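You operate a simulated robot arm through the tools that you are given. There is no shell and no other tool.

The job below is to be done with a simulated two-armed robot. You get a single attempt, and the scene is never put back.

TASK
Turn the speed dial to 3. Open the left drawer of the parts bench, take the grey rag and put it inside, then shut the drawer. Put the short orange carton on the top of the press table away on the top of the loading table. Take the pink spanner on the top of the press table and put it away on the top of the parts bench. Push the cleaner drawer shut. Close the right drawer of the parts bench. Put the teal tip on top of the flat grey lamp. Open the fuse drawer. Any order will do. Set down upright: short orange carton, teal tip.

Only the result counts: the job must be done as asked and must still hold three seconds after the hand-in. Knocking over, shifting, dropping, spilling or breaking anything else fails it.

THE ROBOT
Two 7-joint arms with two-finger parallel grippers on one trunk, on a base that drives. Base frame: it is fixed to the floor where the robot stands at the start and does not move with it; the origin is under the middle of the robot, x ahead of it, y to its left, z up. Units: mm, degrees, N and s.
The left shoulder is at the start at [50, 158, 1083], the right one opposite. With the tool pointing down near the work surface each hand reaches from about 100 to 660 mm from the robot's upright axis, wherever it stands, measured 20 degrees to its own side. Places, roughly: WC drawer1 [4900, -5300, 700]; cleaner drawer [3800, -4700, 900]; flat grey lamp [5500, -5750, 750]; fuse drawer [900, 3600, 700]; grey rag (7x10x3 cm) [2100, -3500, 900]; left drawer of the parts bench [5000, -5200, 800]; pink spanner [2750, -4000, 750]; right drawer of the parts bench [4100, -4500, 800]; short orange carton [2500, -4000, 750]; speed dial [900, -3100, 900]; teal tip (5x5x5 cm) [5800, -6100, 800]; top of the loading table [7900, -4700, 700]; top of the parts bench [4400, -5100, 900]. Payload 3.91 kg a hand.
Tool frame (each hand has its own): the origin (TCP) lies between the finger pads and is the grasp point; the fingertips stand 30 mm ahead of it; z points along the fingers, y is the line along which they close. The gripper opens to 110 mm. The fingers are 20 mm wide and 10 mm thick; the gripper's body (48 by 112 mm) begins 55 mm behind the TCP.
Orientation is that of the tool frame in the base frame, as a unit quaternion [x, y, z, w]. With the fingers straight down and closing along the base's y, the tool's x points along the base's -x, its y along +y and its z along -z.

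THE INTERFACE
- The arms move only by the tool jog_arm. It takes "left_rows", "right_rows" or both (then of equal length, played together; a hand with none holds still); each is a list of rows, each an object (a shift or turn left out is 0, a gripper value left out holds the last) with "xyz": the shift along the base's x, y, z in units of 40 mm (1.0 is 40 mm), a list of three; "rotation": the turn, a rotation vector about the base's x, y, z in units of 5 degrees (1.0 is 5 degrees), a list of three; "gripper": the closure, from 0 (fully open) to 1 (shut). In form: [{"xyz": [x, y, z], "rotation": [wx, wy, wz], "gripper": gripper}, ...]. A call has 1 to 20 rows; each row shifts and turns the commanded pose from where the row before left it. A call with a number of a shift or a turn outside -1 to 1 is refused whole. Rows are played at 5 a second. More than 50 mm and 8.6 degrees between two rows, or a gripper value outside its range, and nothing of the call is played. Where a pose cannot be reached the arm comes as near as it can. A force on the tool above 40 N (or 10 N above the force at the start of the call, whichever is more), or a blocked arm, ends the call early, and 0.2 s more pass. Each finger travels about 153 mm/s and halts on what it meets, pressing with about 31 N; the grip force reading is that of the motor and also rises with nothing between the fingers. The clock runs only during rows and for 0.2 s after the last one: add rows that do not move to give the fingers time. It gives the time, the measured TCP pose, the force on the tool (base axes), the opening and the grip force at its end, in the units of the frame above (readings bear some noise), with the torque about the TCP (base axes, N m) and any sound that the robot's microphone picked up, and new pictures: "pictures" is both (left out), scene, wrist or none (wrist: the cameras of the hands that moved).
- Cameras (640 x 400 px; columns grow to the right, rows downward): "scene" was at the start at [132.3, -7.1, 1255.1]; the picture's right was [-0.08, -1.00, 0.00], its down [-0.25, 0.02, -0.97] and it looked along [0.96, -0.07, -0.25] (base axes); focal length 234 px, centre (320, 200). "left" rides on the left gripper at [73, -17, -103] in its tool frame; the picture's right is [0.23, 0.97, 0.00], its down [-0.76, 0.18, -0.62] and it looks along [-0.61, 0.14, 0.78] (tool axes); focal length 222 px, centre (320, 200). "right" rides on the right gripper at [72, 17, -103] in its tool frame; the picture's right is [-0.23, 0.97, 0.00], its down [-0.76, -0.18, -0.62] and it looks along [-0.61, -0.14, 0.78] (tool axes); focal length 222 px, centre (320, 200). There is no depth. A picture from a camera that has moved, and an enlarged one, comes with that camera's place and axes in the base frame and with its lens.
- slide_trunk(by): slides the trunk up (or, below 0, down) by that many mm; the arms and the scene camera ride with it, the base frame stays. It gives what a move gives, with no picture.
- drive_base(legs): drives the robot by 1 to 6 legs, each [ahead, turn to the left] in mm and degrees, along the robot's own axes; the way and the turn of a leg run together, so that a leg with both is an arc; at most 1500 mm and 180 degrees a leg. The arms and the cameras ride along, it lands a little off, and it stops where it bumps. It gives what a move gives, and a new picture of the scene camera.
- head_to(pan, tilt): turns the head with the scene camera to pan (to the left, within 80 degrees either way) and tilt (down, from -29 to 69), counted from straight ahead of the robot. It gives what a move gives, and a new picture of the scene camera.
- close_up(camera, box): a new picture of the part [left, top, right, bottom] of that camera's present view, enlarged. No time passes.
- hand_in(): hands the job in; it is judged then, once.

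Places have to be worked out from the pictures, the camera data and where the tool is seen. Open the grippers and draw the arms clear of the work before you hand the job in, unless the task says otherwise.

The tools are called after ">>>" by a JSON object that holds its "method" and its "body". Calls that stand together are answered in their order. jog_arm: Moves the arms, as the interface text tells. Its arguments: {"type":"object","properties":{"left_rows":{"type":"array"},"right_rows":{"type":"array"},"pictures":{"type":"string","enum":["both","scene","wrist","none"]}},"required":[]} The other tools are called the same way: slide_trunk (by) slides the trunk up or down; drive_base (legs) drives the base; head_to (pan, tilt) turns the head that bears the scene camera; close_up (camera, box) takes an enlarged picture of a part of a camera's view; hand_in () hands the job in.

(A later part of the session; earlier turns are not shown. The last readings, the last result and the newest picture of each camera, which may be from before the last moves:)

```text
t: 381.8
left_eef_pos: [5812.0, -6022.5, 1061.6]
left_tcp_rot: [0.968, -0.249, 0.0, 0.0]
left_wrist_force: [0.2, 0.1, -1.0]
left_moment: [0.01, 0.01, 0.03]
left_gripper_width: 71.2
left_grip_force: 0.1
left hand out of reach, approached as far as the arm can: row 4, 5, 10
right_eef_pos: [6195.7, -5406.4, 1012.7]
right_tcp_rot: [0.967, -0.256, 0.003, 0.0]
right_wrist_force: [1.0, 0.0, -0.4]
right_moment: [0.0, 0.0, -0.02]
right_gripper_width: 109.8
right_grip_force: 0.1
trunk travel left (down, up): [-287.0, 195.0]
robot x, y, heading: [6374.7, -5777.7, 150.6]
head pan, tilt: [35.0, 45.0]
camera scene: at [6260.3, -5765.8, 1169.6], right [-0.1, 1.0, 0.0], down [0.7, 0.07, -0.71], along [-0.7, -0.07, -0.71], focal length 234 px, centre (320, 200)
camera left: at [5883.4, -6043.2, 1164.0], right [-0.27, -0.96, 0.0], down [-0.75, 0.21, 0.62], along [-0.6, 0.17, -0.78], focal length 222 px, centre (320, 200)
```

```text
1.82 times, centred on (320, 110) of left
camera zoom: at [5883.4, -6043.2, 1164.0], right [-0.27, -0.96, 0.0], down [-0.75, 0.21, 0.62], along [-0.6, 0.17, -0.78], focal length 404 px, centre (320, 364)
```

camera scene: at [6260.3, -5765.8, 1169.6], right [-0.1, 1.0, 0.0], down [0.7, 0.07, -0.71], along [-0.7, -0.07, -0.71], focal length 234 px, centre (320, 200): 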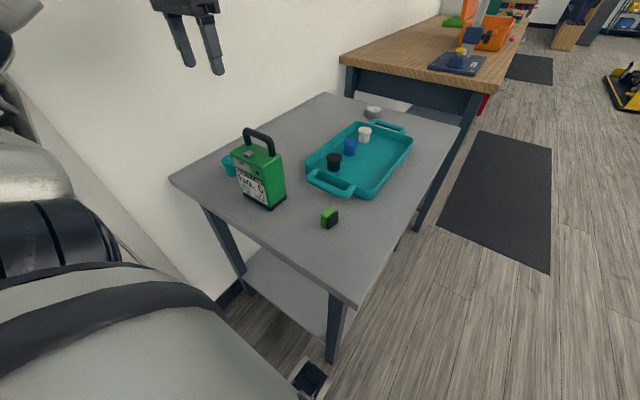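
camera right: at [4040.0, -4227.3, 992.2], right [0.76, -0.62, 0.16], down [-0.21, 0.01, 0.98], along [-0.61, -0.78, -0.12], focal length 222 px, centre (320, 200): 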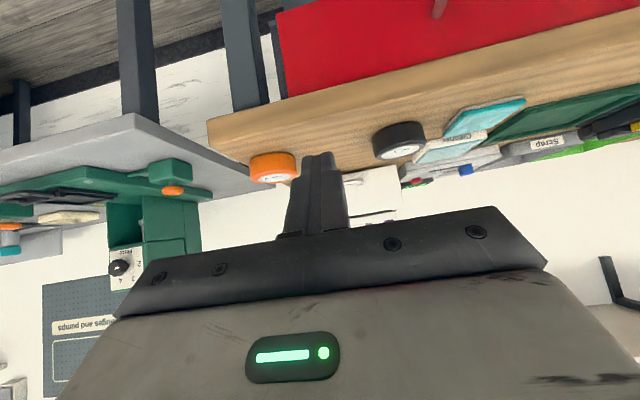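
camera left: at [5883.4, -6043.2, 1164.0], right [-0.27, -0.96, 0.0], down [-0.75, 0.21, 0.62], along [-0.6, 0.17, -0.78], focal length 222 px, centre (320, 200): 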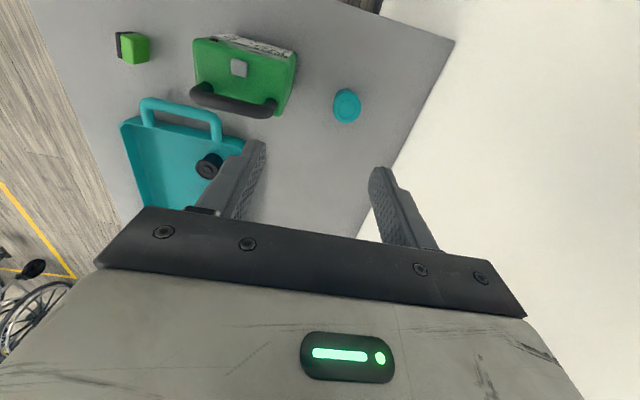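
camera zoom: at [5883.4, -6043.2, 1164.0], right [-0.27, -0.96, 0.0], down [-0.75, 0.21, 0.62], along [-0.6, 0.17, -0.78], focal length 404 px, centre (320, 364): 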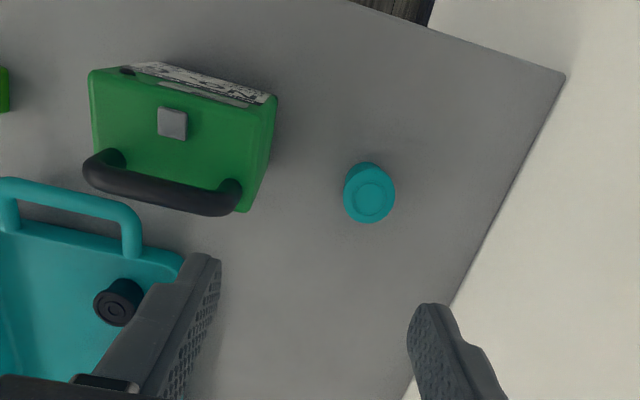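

The wrist view gives the tip's centre at about (5777,-6054), with ~60 mm between it and the case. I lower to z≈1000 while moving over it.

>>> {"method": "jog_arm", "body": {"left_rows": [{"xyz": [-0.2, -0.2, -0.4]}, {"xyz": [-0.2, -0.2, -0.4]}, {"xyz": [-0.2, -0.2, -0.4]}, {"xyz": [-0.2, -0.2, -0.3]}]}}

>>> {"method": "close_up", "body": {"camera": "left", "box": [160, 0, 480, 220]}}

```text
t: 382.8
left_eef_pos: [5817.3, -6030.9, 1050.0]
left_tcp_rot: [0.968, -0.249, -0.001, 0.0]
left_wrist_force: [0.7, -0.3, -0.2]
left_moment: [-0.03, 0.0, -0.03]
left_gripper_width: 71.5
left_grip_force: 0.0
left hand out of reach, approached as far as the arm can: row 1, 2, 3, 4
right_eef_pos: [6195.8, -5407.0, 1012.2]
right_tcp_rot: [0.967, -0.256, 0.003, 0.001]
right_wrist_force: [-1.5, 0.1, -0.1]
right_moment: [0.01, -0.03, 0.02]
right_gripper_width: 110.1
right_grip_force: 0.0
trunk travel left (down, up): [-287.0, 195.0]
robot x, y, heading: [6376.9, -5776.2, 150.6]
head pan, tilt: [35.0, 45.0]
camera scene: at [6260.3, -5765.8, 1169.6], right [-0.1, 1.0, 0.0], down [0.7, 0.07, -0.71], along [-0.7, -0.07, -0.71], focal length 234 px, centre (320, 200)
camera left: at [5889.0, -6050.8, 1153.0], right [-0.27, -0.96, 0.0], down [-0.75, 0.21, 0.62], along [-0.6, 0.17, -0.78], focal length 222 px, centre (320, 200)
```

scene: 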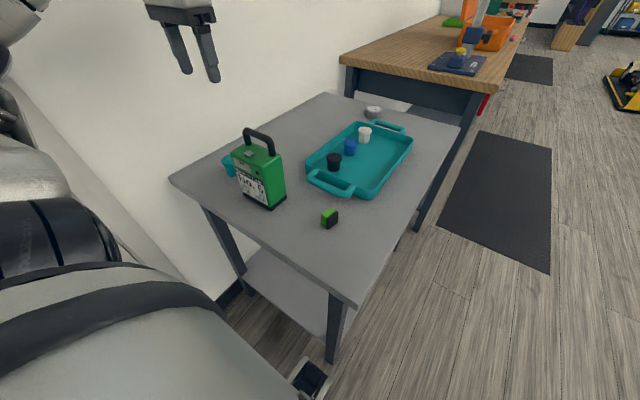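
left: 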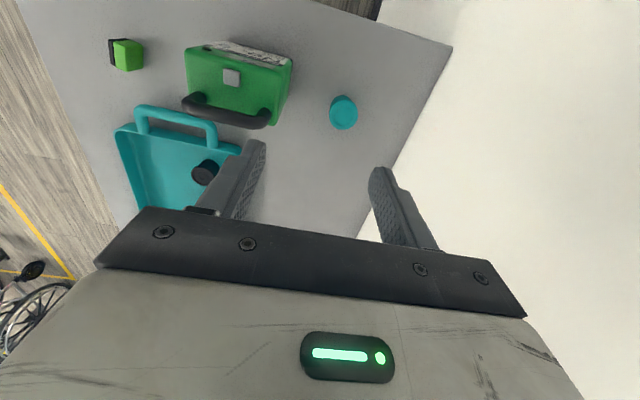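

```text
1.82 times, centred on (320, 110) of left
camera zoom: at [5889.0, -6050.8, 1153.0], right [-0.27, -0.96, 0.0], down [-0.75, 0.21, 0.62], along [-0.6, 0.17, -0.78], focal length 404 px, centre (320, 364)
```

zoom: 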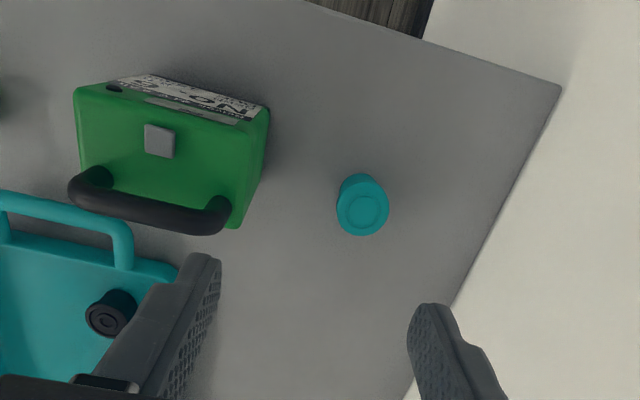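

The limit is wrist twist when reaching sideways; a yaw of +25° relieves that and still leaves ~20 mm to the case. I rotate +25° and move over the tip.

>>> {"method": "jog_arm", "body": {"left_rows": [{"rotation": [0, 0, 1]}, {"rotation": [0, 0, 1]}, {"rotation": [0, 0, 1]}, {"rotation": [0, 0, 1]}, {"rotation": [0, 0, 1]}, {"xyz": [-0.34, -0.2, -0.4]}, {"xyz": [-0.34, -0.2, -0.4]}, {"xyz": [-0.33, -0.18, -0.4]}]}}

>>> {"method": "close_up", "body": {"camera": "left", "box": [160, 0, 480, 220]}}

```text
t: 384.6
left_eef_pos: [5777.6, -6054.0, 1000.9]
left_tcp_rot: [0.999, -0.035, 0.0, 0.0]
left_wrist_force: [-0.4, 0.2, -0.2]
left_moment: [0.03, 0.03, -0.01]
left_gripper_width: 71.7
left_grip_force: 0.0
right_eef_pos: [6195.6, -5407.1, 1013.0]
right_tcp_rot: [0.967, -0.256, 0.003, 0.0]
right_wrist_force: [-0.4, -0.1, -0.5]
right_moment: [0.03, -0.01, -0.01]
right_gripper_width: 109.8
right_grip_force: 0.1
trunk travel left (down, up): [-287.0, 195.0]
robot x, y, heading: [6375.4, -5775.5, 150.9]
head pan, tilt: [35.0, 45.0]
camera scene: at [6260.1, -5765.9, 1169.6], right [-0.1, 1.0, 0.0], down [0.7, 0.07, -0.71], along [-0.7, -0.07, -0.71], focal length 234 px, centre (320, 200)
camera left: at [5850.5, -6042.0, 1104.3], right [0.16, -0.99, 0.0], down [-0.77, -0.12, 0.62], along [-0.62, -0.1, -0.78], focal length 222 px, centre (320, 200)
```

scene: 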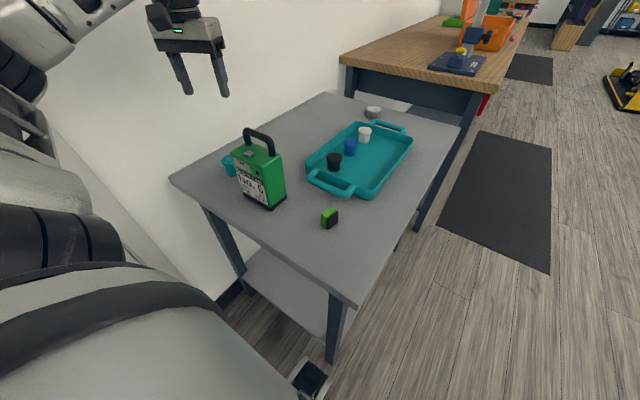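
left: 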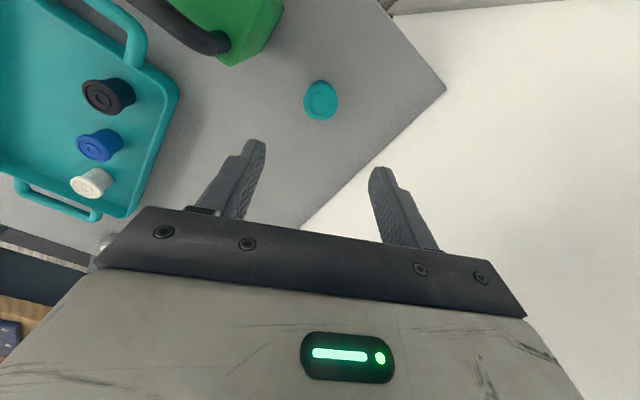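

```text
1.82 times, centred on (320, 110) of left
camera zoom: at [5850.5, -6042.0, 1104.3], right [0.16, -0.99, 0.0], down [-0.77, -0.12, 0.62], along [-0.62, -0.1, -0.78], focal length 404 px, centre (320, 364)
```

zoom: 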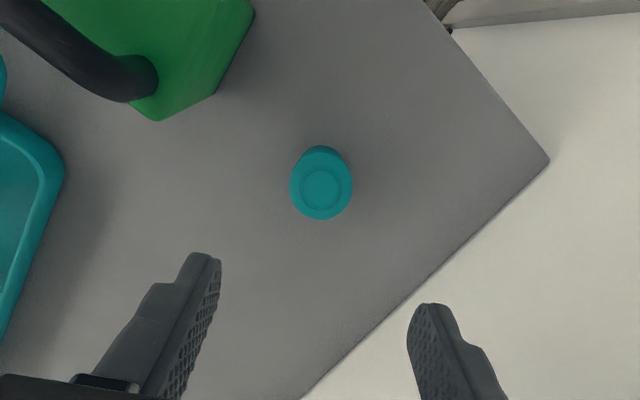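

The tip is centred under the hand with ~40 mm clearance to the case. I descend to z≈820.

>>> {"method": "jog_arm", "body": {"left_rows": [{"xyz": [0, 0, -0.9]}, {"xyz": [0, 0, -0.9]}, {"xyz": [0, 0, -0.9]}, {"xyz": [0, 0, -0.9]}, {"xyz": [0, 0, -0.9]}]}}

>>> {"method": "close_up", "body": {"camera": "scene", "box": [140, 70, 340, 220]}}

```text
t: 385.8
left_eef_pos: [5776.6, -6054.7, 822.3]
left_tcp_rot: [0.999, -0.035, -0.001, 0.0]
left_wrist_force: [0.5, -0.5, -0.3]
left_moment: [0.03, 0.03, 0.01]
left_gripper_width: 71.3
left_grip_force: 0.1
right_eef_pos: [6195.9, -5406.8, 1012.9]
right_tcp_rot: [0.967, -0.257, 0.002, -0.001]
right_wrist_force: [0.1, 0.3, -0.6]
right_moment: [-0.04, -0.03, 0.01]
right_gripper_width: 110.0
right_grip_force: 0.2
trunk travel left (down, up): [-287.0, 195.0]
robot x, y, heading: [6375.8, -5782.0, 150.7]
head pan, tilt: [35.0, 45.0]
camera scene: at [6260.1, -5765.9, 1169.7], right [-0.1, 1.0, 0.0], down [0.7, 0.07, -0.71], along [-0.7, -0.07, -0.71], focal length 234 px, centre (320, 200)
camera left: at [5849.9, -6042.4, 925.1], right [0.16, -0.99, 0.0], down [-0.77, -0.12, 0.62], along [-0.62, -0.1, -0.78], focal length 222 px, centre (320, 200)
```

scene: 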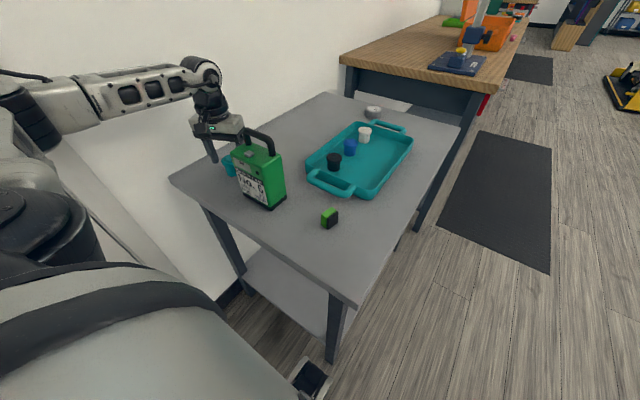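
left: 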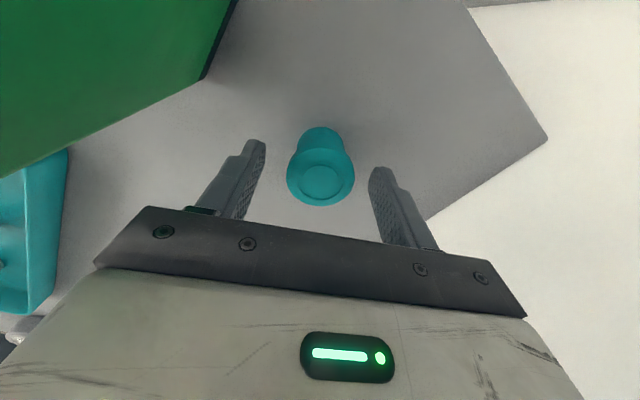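

```text
2.67 times, centred on (240, 145) of scene
camera zoom: at [6260.1, -5765.9, 1169.7], right [-0.1, 1.0, 0.0], down [0.7, 0.07, -0.71], along [-0.7, -0.07, -0.71], focal length 624 px, centre (533, 347)
```

zoom: 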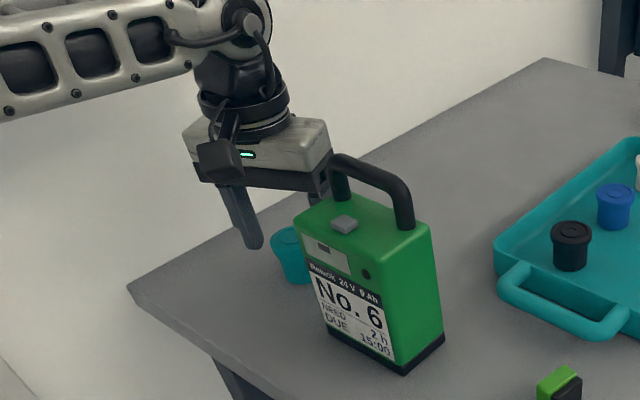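

The tip's rim is about 14 mm below the TCP and well centred. I lower 17 mm more and close on it.

>>> {"method": "jog_arm", "body": {"left_rows": [{"xyz": [0, 0, -0.25]}, {"xyz": [0, 0, -0.18]}, {}, {"gripper": 0.55}, {"gripper": 0.7}, {"gripper": 0.75}, {"gripper": 0.75}], "pictures": "wrist"}}

```text
t: 387.4
left_eef_pos: [5776.1, -6054.0, 804.6]
left_tcp_rot: [0.999, -0.035, -0.001, 0.0]
left_wrist_force: [-0.4, -1.9, 1.2]
left_moment: [-0.03, 0.03, 0.06]
left_gripper_width: 43.1
left_grip_force: 31.2
right_eef_pos: [6194.4, -5405.8, 1013.4]
right_tcp_rot: [0.966, -0.257, 0.002, 0.0]
right_wrist_force: [-0.9, -0.5, -0.5]
right_moment: [-0.03, 0.01, -0.01]
right_gripper_width: 110.0
right_grip_force: 0.0
trunk travel left (down, up): [-287.0, 195.0]
robot x, y, heading: [6374.4, -5779.6, 150.8]
head pan, tilt: [35.0, 45.0]
camera left: at [5850.3, -6042.2, 908.0], right [0.16, -0.99, 0.0], down [-0.77, -0.12, 0.62], along [-0.62, -0.1, -0.78], focal length 222 px, centre (320, 200)
```

left: 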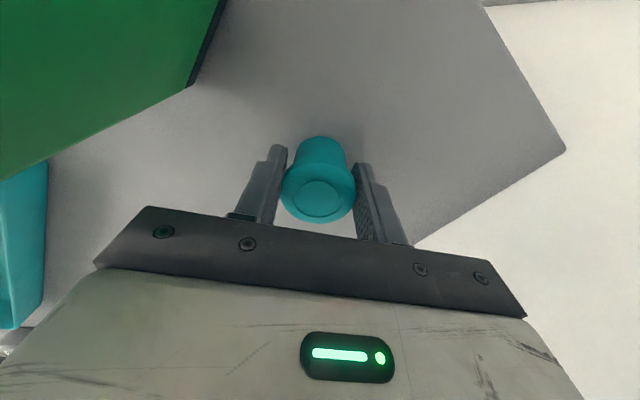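

Gripped at 43 mm. I lift it straight up 200 mm and draw it back toward the robot.

>>> {"method": "jog_arm", "body": {"left_rows": [{"xyz": [0, 0, 0.4], "gripper": 0.8}, {"xyz": [0, 0, 0.9]}, {"xyz": [0, 0, 0.9]}, {"xyz": [0, 0, 0.9]}, {"xyz": [0, 0, 0.9]}, {"xyz": [0, 0, 0.9]}, {"xyz": [0.33, 0.2, 0.5]}, {"xyz": [0.6, 0.35, 0.3]}, {"xyz": [0.8, 0.5, 0]}, {"xyz": [0.8, 0.5, 0]}, {"xyz": [0.8, 0.6, 0]}, {"xyz": [0.6, 0.7, 0]}, {"xyz": [0.3, 0.9, 0]}, {"xyz": [0, 0.9, 0]}]}}

```text
t: 390.4
left_eef_pos: [5946.5, -5866.6, 1032.9]
left_tcp_rot: [0.999, -0.034, 0.001, 0.0]
left_wrist_force: [-0.2, -0.3, -0.6]
left_moment: [0.01, -0.01, 0.01]
left_gripper_width: 43.3
left_grip_force: 30.2
right_eef_pos: [6196.0, -5406.5, 1013.1]
right_tcp_rot: [0.967, -0.256, 0.004, 0.0]
right_wrist_force: [0.1, -0.6, -0.6]
right_moment: [0.0, -0.03, 0.03]
right_gripper_width: 109.8
right_grip_force: 0.0
trunk travel left (down, up): [-287.0, 195.0]
robot x, y, heading: [6376.5, -5778.4, 151.0]
head pan, tilt: [35.0, 45.0]
camera scene: at [6260.1, -5765.5, 1169.6], right [-0.1, 1.0, 0.0], down [0.7, 0.07, -0.71], along [-0.7, -0.07, -0.71], focal length 234 px, centre (320, 200)
camera left: at [6020.0, -5855.2, 1135.7], right [0.16, -0.99, 0.0], down [-0.77, -0.13, 0.62], along [-0.61, -0.1, -0.78], focal length 222 px, centre (320, 200)
```

scene: 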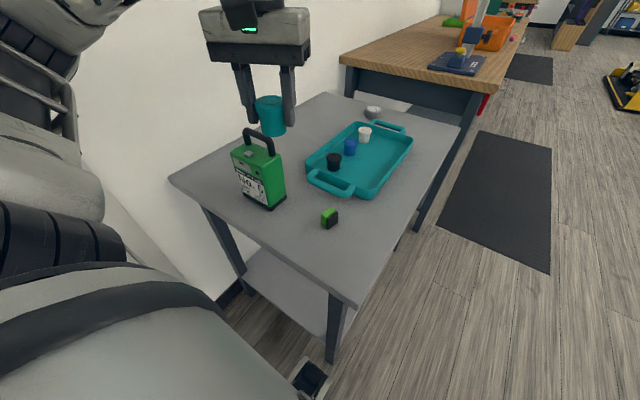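
left: 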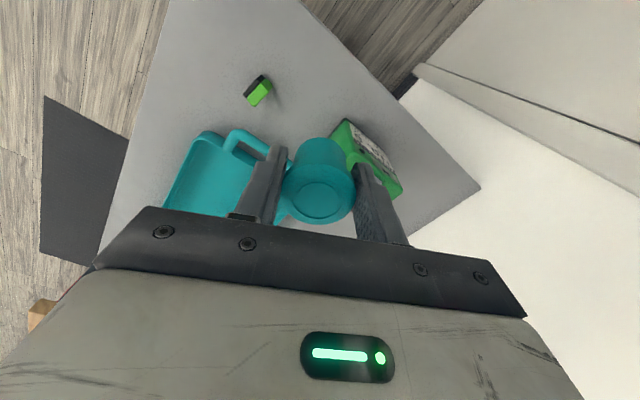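

The tip is held upright. I bring the hand to the carry position, turn left (the way I came, clear of the case), back out, and go along the aisle to stand in front of the lamp.

>>> {"method": "jog_arm", "body": {"left_rows": [{"xyz": [0.45, 0.82, 0.2]}, {"xyz": [0.45, 0.82, 0.2]}, {"xyz": [0.45, 0.82, 0.2]}, {"xyz": [0.45, 0.82, 0.2]}], "pictures": "none"}}

>>> {"method": "drive_base", "body": {"legs": [[0, 89.5], [-530, 0], [0, -90], [960, 0], [0, 90]]}}

>>> {"method": "head_to", "body": {"pan": 5, "tilt": 35}}

```text
t: 391.4
left_eef_pos: [6018.5, -5735.4, 1063.2]
left_tcp_rot: [0.999, -0.035, 0.0, 0.0]
left_wrist_force: [-0.7, 0.2, -0.7]
left_moment: [0.03, -0.03, 0.0]
left_gripper_width: 42.8
left_grip_force: 30.6
right_eef_pos: [6195.5, -5406.9, 1013.3]
right_tcp_rot: [0.966, -0.258, 0.003, 0.0]
right_wrist_force: [0.4, 0.9, -0.1]
right_moment: [0.04, 0.0, -0.01]
right_gripper_width: 109.8
right_grip_force: 0.0
trunk travel left (down, up): [-287.0, 195.0]
robot x, y, heading: [6380.8, -5773.9, 150.8]
head pan, tilt: [35.0, 45.0]
```

```text
t: 410.6
left_eef_pos: [5760.0, -5175.0, 1064.0]
left_tcp_rot: [0.74, 0.673, -0.001, 0.0]
left_wrist_force: [-0.3, 0.5, -0.6]
left_moment: [0.04, -0.02, 0.01]
left_gripper_width: 42.8
left_grip_force: 30.8
right_eef_pos: [5435.8, -4988.8, 1013.0]
right_tcp_rot: [0.872, 0.49, 0.001, -0.002]
right_wrist_force: [0.0, -0.4, -0.8]
right_moment: [0.03, -0.01, -0.01]
right_gripper_width: 110.1
right_grip_force: 0.1
trunk travel left (down, up): [-287.0, 195.0]
robot x, y, heading: [5810.8, -4820.0, -120.7]
head pan, tilt: [35.0, 45.0]
camera scene: at [5795.9, -4932.2, 1169.6], right [-1.0, -0.07, 0.0], down [-0.05, 0.71, -0.71], along [0.05, -0.71, -0.71], focal length 234 px, centre (320, 200)
```

scene: 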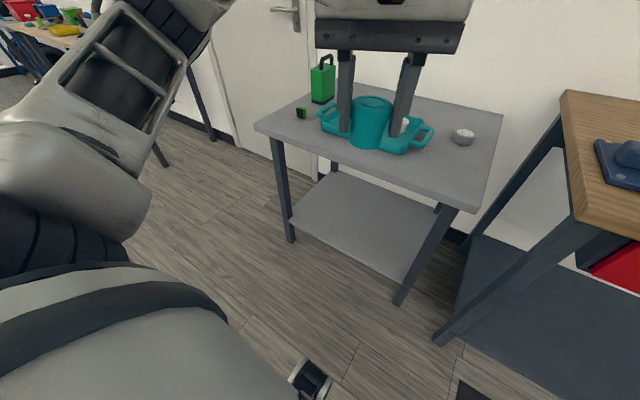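

```text
t: 411.6
left_eef_pos: [5759.6, -5175.3, 1063.8]
left_tcp_rot: [0.739, 0.673, -0.001, 0.001]
left_wrist_force: [-0.7, 0.0, 0.6]
left_moment: [-0.01, -0.02, 0.02]
left_gripper_width: 42.7
left_grip_force: 30.7
right_eef_pos: [5436.2, -4988.1, 1013.2]
right_tcp_rot: [0.872, 0.49, 0.002, -0.002]
right_wrist_force: [0.8, -0.5, -0.6]
right_moment: [-0.04, 0.0, -0.02]
right_gripper_width: 109.8
right_grip_force: 0.1
trunk travel left (down, up): [-287.0, 195.0]
robot x, y, heading: [5809.1, -4815.1, -121.0]
head pan, tilt: [5.0, 35.0]
camera scene: at [5751.7, -4930.3, 1184.4], right [-0.9, 0.44, 0.0], down [0.25, 0.52, -0.82], along [-0.36, -0.74, -0.57], focal length 234 px, centre (320, 200)
```

scene: 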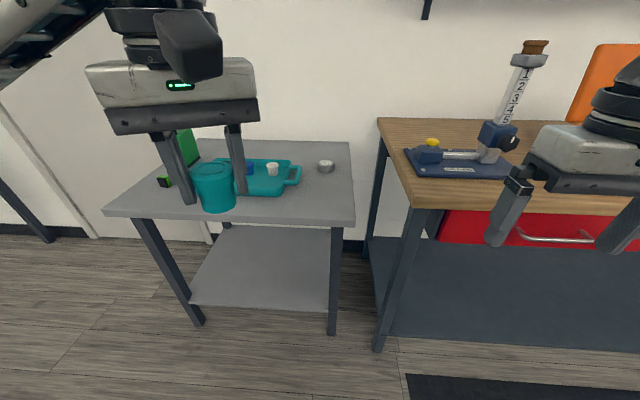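

The lamp is at about (5382,-5640). I shift slightly left while driving in to w≈265 so the lamp comes within the left hand's reach, keeping clear of the parts bench's leg.

>>> {"method": "drive_base", "body": {"legs": [[0, 8.7], [367, 0], [0, -7.4]]}}

>>> {"method": "head_to", "body": {"pan": 0, "tilt": 45}}

>>> {"method": "close_up", "body": {"camera": "scene", "box": [220, 60, 460, 220]}}

```text
t: 415.2
left_eef_pos: [5630.8, -5517.5, 1063.5]
left_tcp_rot: [0.732, 0.682, -0.001, 0.0]
left_wrist_force: [-0.6, 0.1, -1.0]
left_moment: [0.01, 0.01, 0.01]
left_gripper_width: 42.9
left_grip_force: 30.7
right_eef_pos: [5301.2, -5340.6, 1014.0]
right_tcp_rot: [0.865, 0.501, 0.001, -0.002]
right_wrist_force: [0.4, -0.2, 0.3]
right_moment: [0.0, -0.02, -0.01]
right_gripper_width: 109.9
right_grip_force: 0.0
trunk travel left (down, up): [-287.0, 195.0]
robot x, y, heading: [5671.7, -5159.5, -119.3]
head pan, tilt: [5.0, 35.0]
camera scene: at [5615.7, -5273.6, 1184.5], right [-0.91, 0.41, 0.0], down [0.24, 0.52, -0.82], along [-0.34, -0.75, -0.57], focal length 234 px, centre (320, 200)
```

scene: 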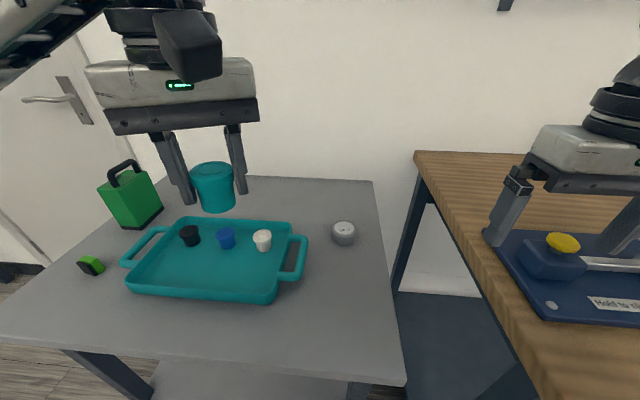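

```text
t: 415.9
left_eef_pos: [5631.2, -5518.5, 1064.3]
left_tcp_rot: [0.732, 0.682, -0.001, 0.001]
left_wrist_force: [-0.6, -1.0, -1.5]
left_moment: [-0.02, 0.0, -0.01]
left_gripper_width: 42.5
left_grip_force: 30.7
right_eef_pos: [5302.6, -5339.2, 1013.2]
right_tcp_rot: [0.865, 0.502, 0.002, -0.002]
right_wrist_force: [0.3, -0.9, 0.3]
right_moment: [0.0, 0.01, 0.05]
right_gripper_width: 109.9
right_grip_force: 0.1
trunk travel left (down, up): [-287.0, 195.0]
robot x, y, heading: [5672.5, -5157.6, -119.2]
head pan, tilt: [0.0, 45.0]
camera scene: at [5612.3, -5264.5, 1169.7], right [-0.87, 0.49, 0.0], down [0.35, 0.62, -0.71], along [-0.35, -0.62, -0.71], focal length 234 px, centre (320, 200)
```

scene: 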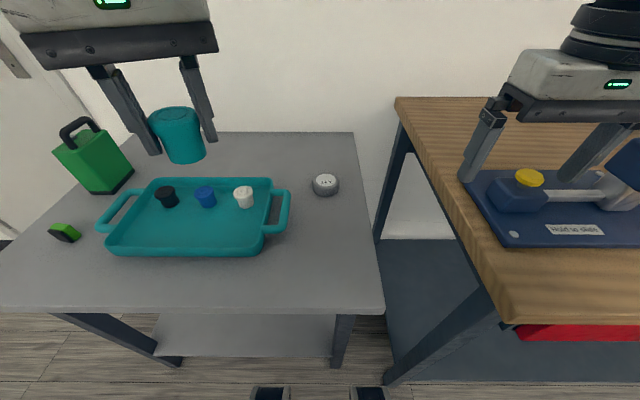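

```text
2.50 times, centred on (340, 140) of scene
camera zoom: at [5612.3, -5264.5, 1169.7], right [-0.87, 0.49, 0.0], down [0.35, 0.62, -0.71], along [-0.35, -0.62, -0.71], focal length 585 px, centre (270, 350)
```

zoom: 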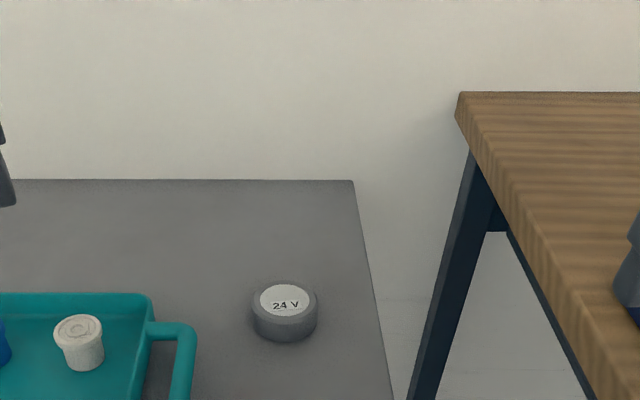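

The lamp's centre is about (5384,-5643), ~67 mm wide and ~27 mm high. I carry the tip over it at z≈1064, then lower to z≈880.

>>> {"method": "jog_arm", "body": {"left_rows": [{"xyz": [-0.882, -0.446, 0]}, {"xyz": [-0.882, -0.446, 0]}, {"xyz": [-0.882, -0.446, 0]}, {"xyz": [-0.882, -0.446, -0.1]}, {"xyz": [-0.882, -0.446, -0.2]}, {"xyz": [-0.882, -0.446, -0.3]}, {"xyz": [-0.882, -0.446, -0.4]}, {"xyz": [0, 0, -0.9]}, {"xyz": [0, 0, -0.9]}, {"xyz": [0, 0, -0.9]}]}}

>>> {"method": "close_up", "body": {"camera": "scene", "box": [260, 100, 420, 220]}}

>>> {"method": "close_up", "body": {"camera": "left", "box": [200, 40, 440, 240]}}

```text
t: 418.1
left_eef_pos: [5383.5, -5643.2, 916.3]
left_tcp_rot: [0.731, 0.682, 0.0, 0.001]
left_wrist_force: [-0.2, 0.1, -0.2]
left_moment: [-0.03, 0.02, 0.01]
left_gripper_width: 42.7
left_grip_force: 30.7
right_eef_pos: [5301.7, -5340.1, 1013.1]
right_tcp_rot: [0.865, 0.502, 0.003, -0.002]
right_wrist_force: [0.1, -0.9, 0.3]
right_moment: [0.04, -0.05, -0.01]
right_gripper_width: 110.3
right_grip_force: 0.0
trunk travel left (down, up): [-287.0, 195.0]
robot x, y, heading: [5675.6, -5160.2, -118.9]
head pan, tilt: [0.0, 45.0]
camera scene: at [5612.2, -5264.5, 1169.6], right [-0.87, 0.49, 0.0], down [0.35, 0.62, -0.71], along [-0.35, -0.62, -0.71], focal length 234 px, centre (320, 200)
camera left: at [5372.3, -5568.7, 1019.3], right [0.99, 0.16, 0.0], down [0.12, -0.77, 0.62], along [0.1, -0.62, -0.78], focal length 222 px, centre (320, 200)
```

scene: 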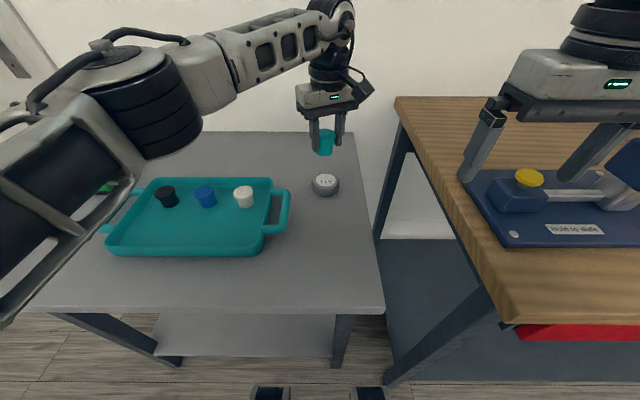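
left: 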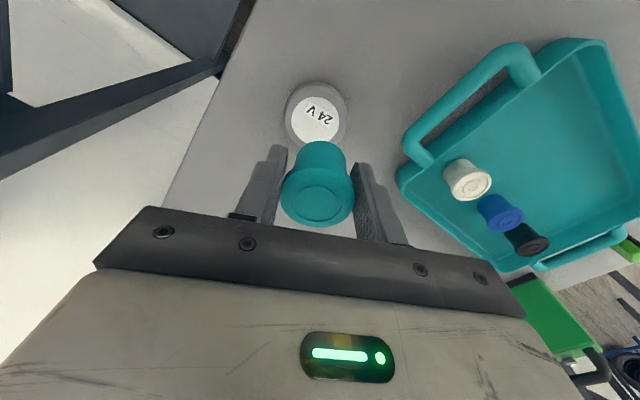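

```text
3.33 times, centred on (340, 160) of scene
camera zoom: at [5612.2, -5264.5, 1169.6], right [-0.87, 0.49, 0.0], down [0.35, 0.62, -0.71], along [-0.35, -0.62, -0.71], focal length 780 px, centre (253, 333)
```

zoom: 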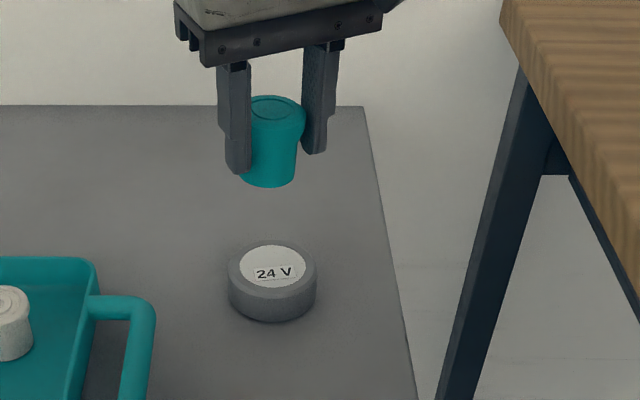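

```text
2.00 times, centred on (320, 140) of left
camera zoom: at [5372.3, -5568.7, 1019.3], right [0.99, 0.16, 0.0], down [0.12, -0.77, 0.62], along [0.1, -0.62, -0.78], focal length 444 px, centre (320, 320)
```

zoom: 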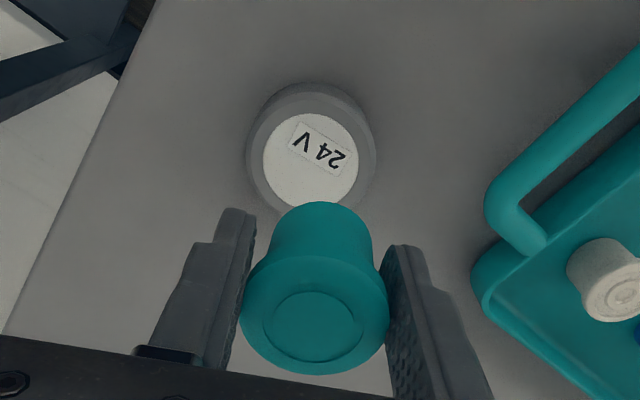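

The tip is centred over the lamp within ~3 mm. I correct that and lower to z≈846.

>>> {"method": "jog_arm", "body": {"left_rows": [{"xyz": [-0.075, -0.02, -0.5]}, {"xyz": [0, 0, -0.7]}, {"xyz": [0, 0, -0.5]}, {}], "pictures": "wrist"}}

>>> {"method": "close_up", "body": {"camera": "scene", "box": [260, 100, 420, 220]}}

```text
t: 419.1
left_eef_pos: [5381.4, -5643.1, 846.7]
left_tcp_rot: [0.731, 0.682, 0.0, 0.001]
left_wrist_force: [-0.5, -0.1, -0.7]
left_moment: [-0.01, -0.04, 0.0]
left_gripper_width: 42.7
left_grip_force: 30.9
right_eef_pos: [5302.4, -5339.7, 1013.7]
right_tcp_rot: [0.865, 0.503, 0.002, -0.002]
right_wrist_force: [-0.2, -1.3, 0.6]
right_moment: [-0.03, 0.02, -0.02]
right_gripper_width: 110.0
right_grip_force: 0.1
trunk travel left (down, up): [-287.0, 195.0]
robot x, y, heading: [5671.8, -5157.9, -119.2]
head pan, tilt: [0.0, 45.0]
camera left: at [5369.5, -5569.9, 950.5], right [0.99, 0.16, 0.0], down [0.12, -0.77, 0.62], along [0.1, -0.62, -0.78], focal length 222 px, centre (320, 200)
```

left: 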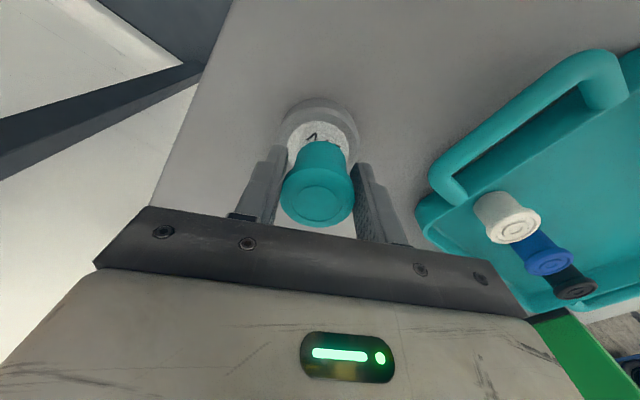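

```text
3.33 times, centred on (340, 160) of scene
camera zoom: at [5612.3, -5264.5, 1169.6], right [-0.87, 0.49, 0.0], down [0.35, 0.62, -0.71], along [-0.35, -0.62, -0.71], focal length 780 px, centre (253, 333)
```

zoom: 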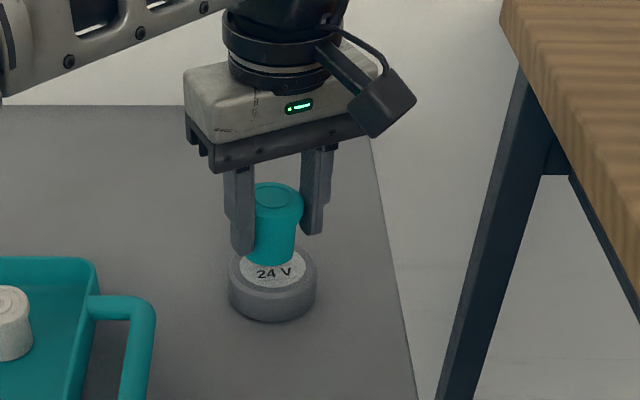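

I lower the last bit in small steps until contact.

>>> {"method": "jog_arm", "body": {"left_rows": [{"xyz": [0, 0, -0.15]}, {"xyz": [0, 0, -0.1]}, {}], "pictures": "none"}}

>>> {"method": "close_up", "body": {"camera": "scene", "box": [260, 100, 420, 220]}}

```text
t: 419.9
left_eef_pos: [5381.0, -5643.8, 837.8]
left_tcp_rot: [0.732, 0.682, -0.001, 0.001]
left_wrist_force: [-0.3, 0.0, -1.2]
left_moment: [0.03, -0.01, 0.0]
left_gripper_width: 42.7
left_grip_force: 31.1
right_eef_pos: [5301.7, -5340.4, 1013.7]
right_tcp_rot: [0.865, 0.502, 0.002, -0.002]
right_wrist_force: [-0.3, -0.2, 0.0]
right_moment: [0.0, -0.02, 0.01]
right_gripper_width: 109.9
right_grip_force: 0.2
trunk travel left (down, up): [-287.0, 195.0]
robot x, y, heading: [5672.4, -5157.2, -119.3]
head pan, tilt: [0.0, 45.0]
```

```text
3.33 times, centred on (340, 160) of scene
camera zoom: at [5612.3, -5264.5, 1169.6], right [-0.87, 0.49, 0.0], down [0.35, 0.62, -0.71], along [-0.35, -0.62, -0.71], focal length 780 px, centre (253, 333)
```

zoom: 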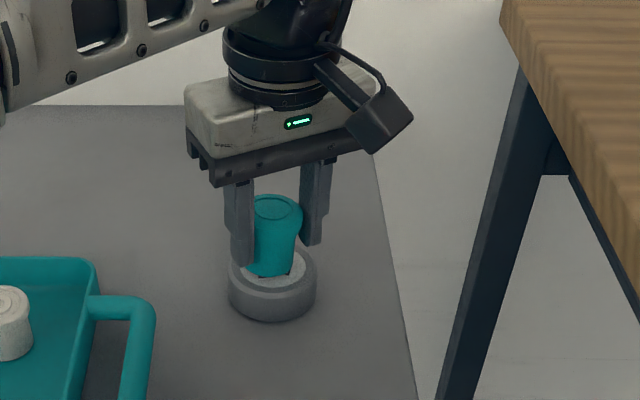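

>>> {"method": "jog_arm", "body": {"left_rows": [{"xyz": [0, 0, -0.08]}, {"xyz": [0, 0, -0.06]}, {}], "pictures": "none"}}

```text
t: 420.7
left_eef_pos: [5381.7, -5643.5, 833.8]
left_tcp_rot: [0.731, 0.682, -0.003, 0.001]
left_wrist_force: [0.7, 0.1, 14.6]
left_moment: [-0.07, 0.19, 0.02]
left_gripper_width: 42.8
left_grip_force: 30.5
right_eef_pos: [5302.5, -5340.2, 1014.2]
right_tcp_rot: [0.865, 0.502, 0.0, -0.001]
right_wrist_force: [-0.8, 0.5, -0.2]
right_moment: [-0.01, 0.02, -0.01]
right_gripper_width: 109.9
right_grip_force: 0.1
trunk travel left (down, up): [-287.0, 195.0]
robot x, y, heading: [5673.3, -5160.6, -119.4]
head pan, tilt: [0.0, 45.0]
```

Contact (14.6 N): the tip stands on the lamp. I ease up 1 mm, open the fingers gently and lift away.

>>> {"method": "jog_arm", "body": {"left_rows": [{"xyz": [0, 0, 0.03]}, {"gripper": 0.58}, {"gripper": 0.5}, {"gripper": 0.4}, {"gripper": 0.3}, {"xyz": [0, 0, 0.3]}, {"xyz": [0, 0, 0.8]}, {"xyz": [0, 0, 1]}, {"xyz": [0, 0, 1]}, {"xyz": [0, 0, 1]}]}}

>>> {"method": "close_up", "body": {"camera": "scene", "box": [260, 100, 420, 220]}}

>>> {"method": "close_up", "body": {"camera": "left", "box": [220, 20, 420, 180]}}

```text
t: 422.9
left_eef_pos: [5382.3, -5642.5, 997.7]
left_tcp_rot: [0.731, 0.682, 0.0, -0.001]
left_wrist_force: [-0.9, 0.1, -0.2]
left_moment: [0.01, -0.01, -0.02]
left_gripper_width: 77.3
left_grip_force: 0.2
right_eef_pos: [5302.9, -5339.4, 1014.2]
right_tcp_rot: [0.865, 0.502, 0.002, -0.003]
right_wrist_force: [0.2, 0.0, -0.5]
right_moment: [0.0, -0.01, 0.0]
right_gripper_width: 110.0
right_grip_force: 0.1
trunk travel left (down, up): [-287.0, 195.0]
robot x, y, heading: [5670.9, -5158.3, -119.4]
head pan, tilt: [0.0, 45.0]
camera scene: at [5612.2, -5264.0, 1169.6], right [-0.87, 0.49, 0.0], down [0.35, 0.62, -0.71], along [-0.35, -0.62, -0.71], focal length 234 px, centre (320, 200)
camera left: at [5370.2, -5568.6, 1101.6], right [0.99, 0.16, 0.0], down [0.12, -0.77, 0.62], along [0.1, -0.62, -0.78], focal length 222 px, centre (320, 200)
```

scene: 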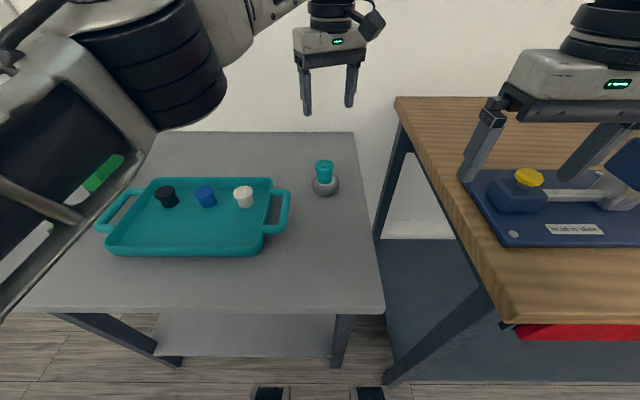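
left: 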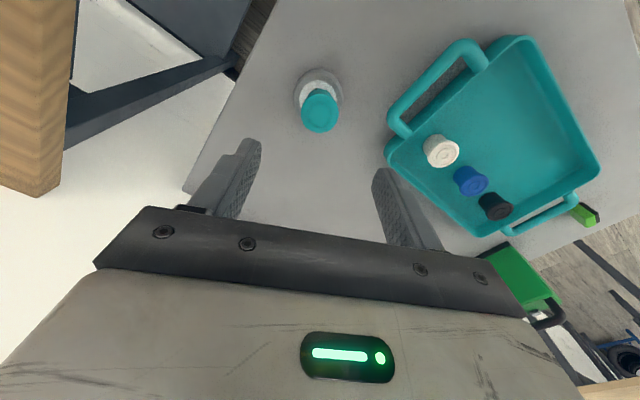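

```text
3.33 times, centred on (340, 160) of scene
camera zoom: at [5612.2, -5264.0, 1169.6], right [-0.87, 0.49, 0.0], down [0.35, 0.62, -0.71], along [-0.35, -0.62, -0.71], focal length 780 px, centre (253, 333)
```

zoom: 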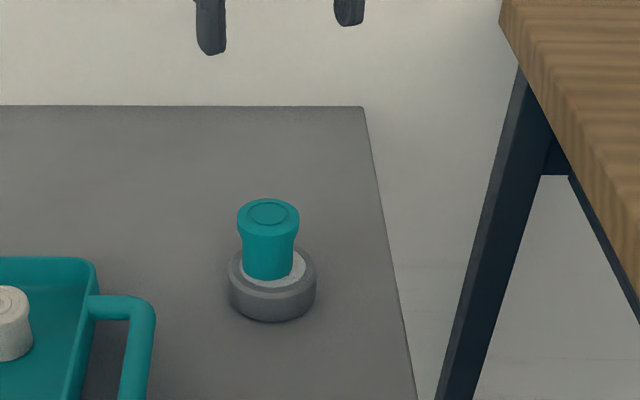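

```text
2.50 times, centred on (320, 100) of left
camera zoom: at [5370.2, -5568.6, 1101.6], right [0.99, 0.16, 0.0], down [0.12, -0.77, 0.62], along [0.1, -0.62, -0.78], focal length 555 px, centre (320, 450)
```

zoom: 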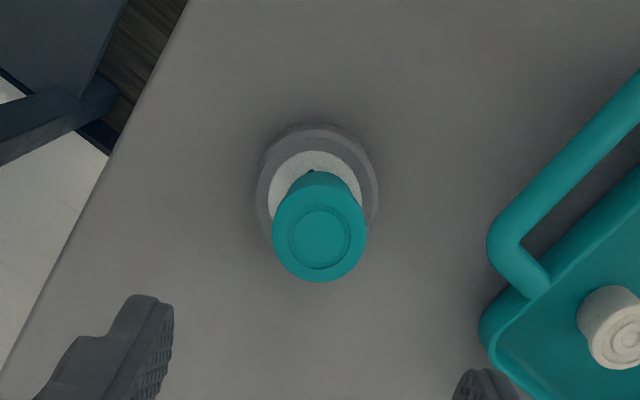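

The teal tip stands upright on the lamp. I retract the left hand, back out of the table, and drive back along the aisle to the press table for the orange carton.

>>> {"method": "jog_arm", "body": {"left_rows": [{"xyz": [0.2, 0.1, 0.8]}, {"xyz": [0.8, 0.42, 0.5]}, {"xyz": [0.882, 0.446, 0]}, {"xyz": [0.882, 0.446, 0]}, {"xyz": [0.882, 0.446, 0]}, {"xyz": [0.882, 0.446, 0]}, {"xyz": [0.882, 0.446, 0]}, {"xyz": [0.6, 0.4, 0], "gripper": 0}], "pictures": "none"}}

>>> {"method": "drive_base", "body": {"legs": [[-380, 0], [0, -90], [1400, 0]]}}

>>> {"method": "head_to", "body": {"pan": 0, "tilt": 20}}

```text
t: 424.7
left_eef_pos: [5622.2, -5516.0, 1049.8]
left_tcp_rot: [0.731, 0.682, -0.001, 0.0]
left_wrist_force: [-0.2, -0.3, 0.0]
left_moment: [-0.01, -0.03, -0.03]
left_gripper_width: 110.0
left_grip_force: 0.1
right_eef_pos: [5302.0, -5339.3, 1012.6]
right_tcp_rot: [0.865, 0.503, 0.001, -0.002]
right_wrist_force: [0.2, 0.6, -0.5]
right_moment: [0.03, 0.03, 0.01]
right_gripper_width: 110.0
right_grip_force: 0.1
trunk travel left (down, up): [-287.0, 195.0]
robot x, y, heading: [5668.5, -5162.8, -119.2]
head pan, tilt: [0.0, 45.0]
```

```text
t: 437.5
left_eef_pos: [4288.6, -4087.6, 1050.8]
left_tcp_rot: [0.999, -0.037, 0.0, 0.001]
left_wrist_force: [0.6, 0.4, -0.6]
left_moment: [0.01, -0.01, -0.01]
left_gripper_width: 110.2
left_grip_force: 0.0
right_eef_pos: [4465.6, -3768.8, 1013.5]
right_tcp_rot: [0.966, -0.258, 0.002, 0.001]
right_wrist_force: [0.8, -0.6, -0.6]
right_moment: [0.01, 0.0, 0.0]
right_gripper_width: 109.8
right_grip_force: 0.1
trunk travel left (down, up): [-287.0, 195.0]
robot x, y, heading: [4645.1, -4138.4, 150.6]
head pan, tilt: [0.0, 45.0]
camera scene: at [4540.2, -4080.4, 1169.6], right [0.49, 0.87, 0.0], down [0.62, -0.35, -0.71], along [-0.62, 0.35, -0.71], focal length 234 px, centre (320, 200)
```

scene: 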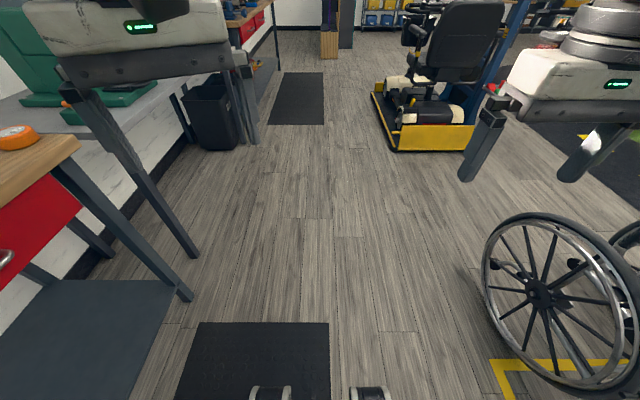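

```text
t: 438.4
left_eef_pos: [4287.7, -4087.5, 1050.2]
left_tcp_rot: [0.999, -0.036, -0.001, 0.0]
left_wrist_force: [-0.2, 0.9, 0.8]
left_moment: [0.02, -0.07, 0.01]
left_gripper_width: 110.1
left_grip_force: 0.1
right_eef_pos: [4465.9, -3767.7, 1012.5]
right_tcp_rot: [0.966, -0.259, 0.002, 0.0]
right_wrist_force: [0.4, -0.4, 0.1]
right_moment: [-0.01, 0.0, 0.01]
right_gripper_width: 110.1
right_grip_force: 0.1
trunk travel left (down, up): [-287.0, 195.0]
robot x, y, heading: [4648.0, -4141.3, 150.4]
head pan, tilt: [0.0, 20.0]
camera scene: at [4529.9, -4074.6, 1208.2], right [0.49, 0.87, 0.0], down [0.3, -0.17, -0.94], along [-0.82, 0.46, -0.34], focal length 234 px, centre (320, 200)
```

scene: 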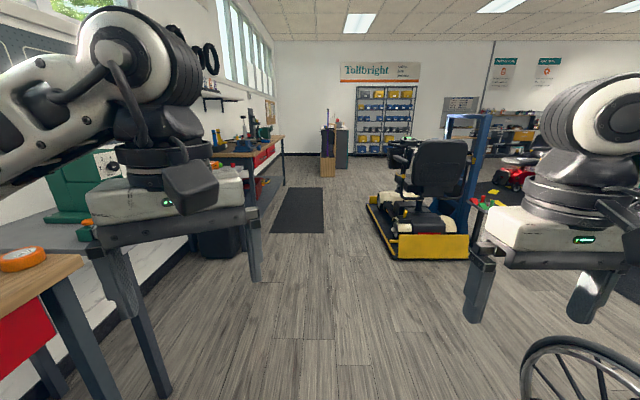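

The aisle is clear. I drive on to the press table and turn to face it.

>>> {"method": "drive_base", "body": {"legs": [[1500, 0], [430, 0], [0, 90]]}}

>>> {"method": "head_to", "body": {"pan": 5, "tilt": 40}}

>>> {"method": "close_up", "body": {"camera": "scene", "box": [220, 100, 420, 240]}}

```text
t: 451.8
left_eef_pos: [2923.6, -3549.6, 1049.7]
left_tcp_rot: [0.736, 0.677, -0.001, 0.001]
left_wrist_force: [0.1, 0.3, 0.6]
left_moment: [0.01, 0.02, 0.0]
left_gripper_width: 109.8
left_grip_force: 0.1
right_eef_pos: [2607.2, -3368.6, 1012.7]
right_tcp_rot: [0.868, 0.497, 0.002, -0.002]
right_wrist_force: [0.4, 0.3, 0.2]
right_moment: [-0.02, 0.0, -0.03]
right_gripper_width: 109.9
right_grip_force: 0.1
trunk travel left (down, up): [-287.0, 195.0]
robot x, y, heading: [2980.8, -3192.7, -119.9]
head pan, tilt: [0.0, 20.0]
camera scene: at [2911.1, -3307.6, 1208.3], right [-0.87, 0.5, 0.0], down [0.17, 0.3, -0.94], along [-0.47, -0.81, -0.34], focal length 234 px, centre (320, 200)
```

scene: 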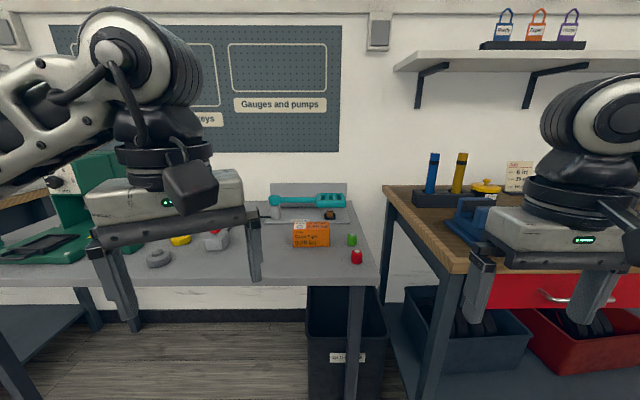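

```text
t: 452.6
left_eef_pos: [2922.8, -3549.8, 1050.2]
left_tcp_rot: [0.736, 0.677, -0.001, 0.001]
left_wrist_force: [0.3, 0.2, 0.0]
left_moment: [0.0, 0.0, 0.01]
left_gripper_width: 110.0
left_grip_force: 0.0
right_eef_pos: [2605.0, -3368.2, 1012.9]
right_tcp_rot: [0.868, 0.497, 0.002, -0.002]
right_wrist_force: [-0.5, 0.4, 0.1]
right_moment: [-0.01, 0.03, 0.02]
right_gripper_width: 109.9
right_grip_force: 0.1
trunk travel left (down, up): [-287.0, 195.0]
robot x, y, heading: [2977.9, -3190.2, -120.1]
head pan, tilt: [5.0, 40.0]
camera scene: at [2921.7, -3304.0, 1177.0], right [-0.91, 0.42, 0.0], down [0.27, 0.58, -0.77], along [-0.32, -0.69, -0.64], focal length 234 px, centre (320, 200)
```

scene: 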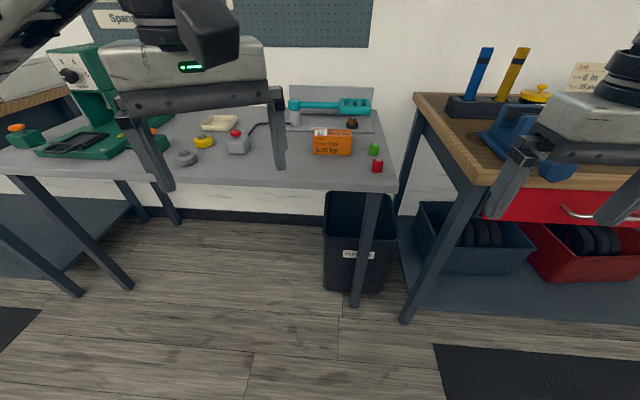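

```text
2.86 times, centred on (320, 170) of scene
camera zoom: at [2921.7, -3304.0, 1177.0], right [-0.91, 0.42, 0.0], down [0.27, 0.58, -0.77], along [-0.32, -0.69, -0.64], focal length 669 px, centre (320, 286)
```

zoom: 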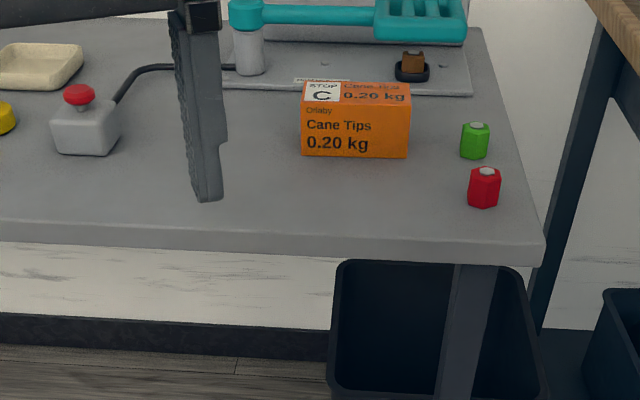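

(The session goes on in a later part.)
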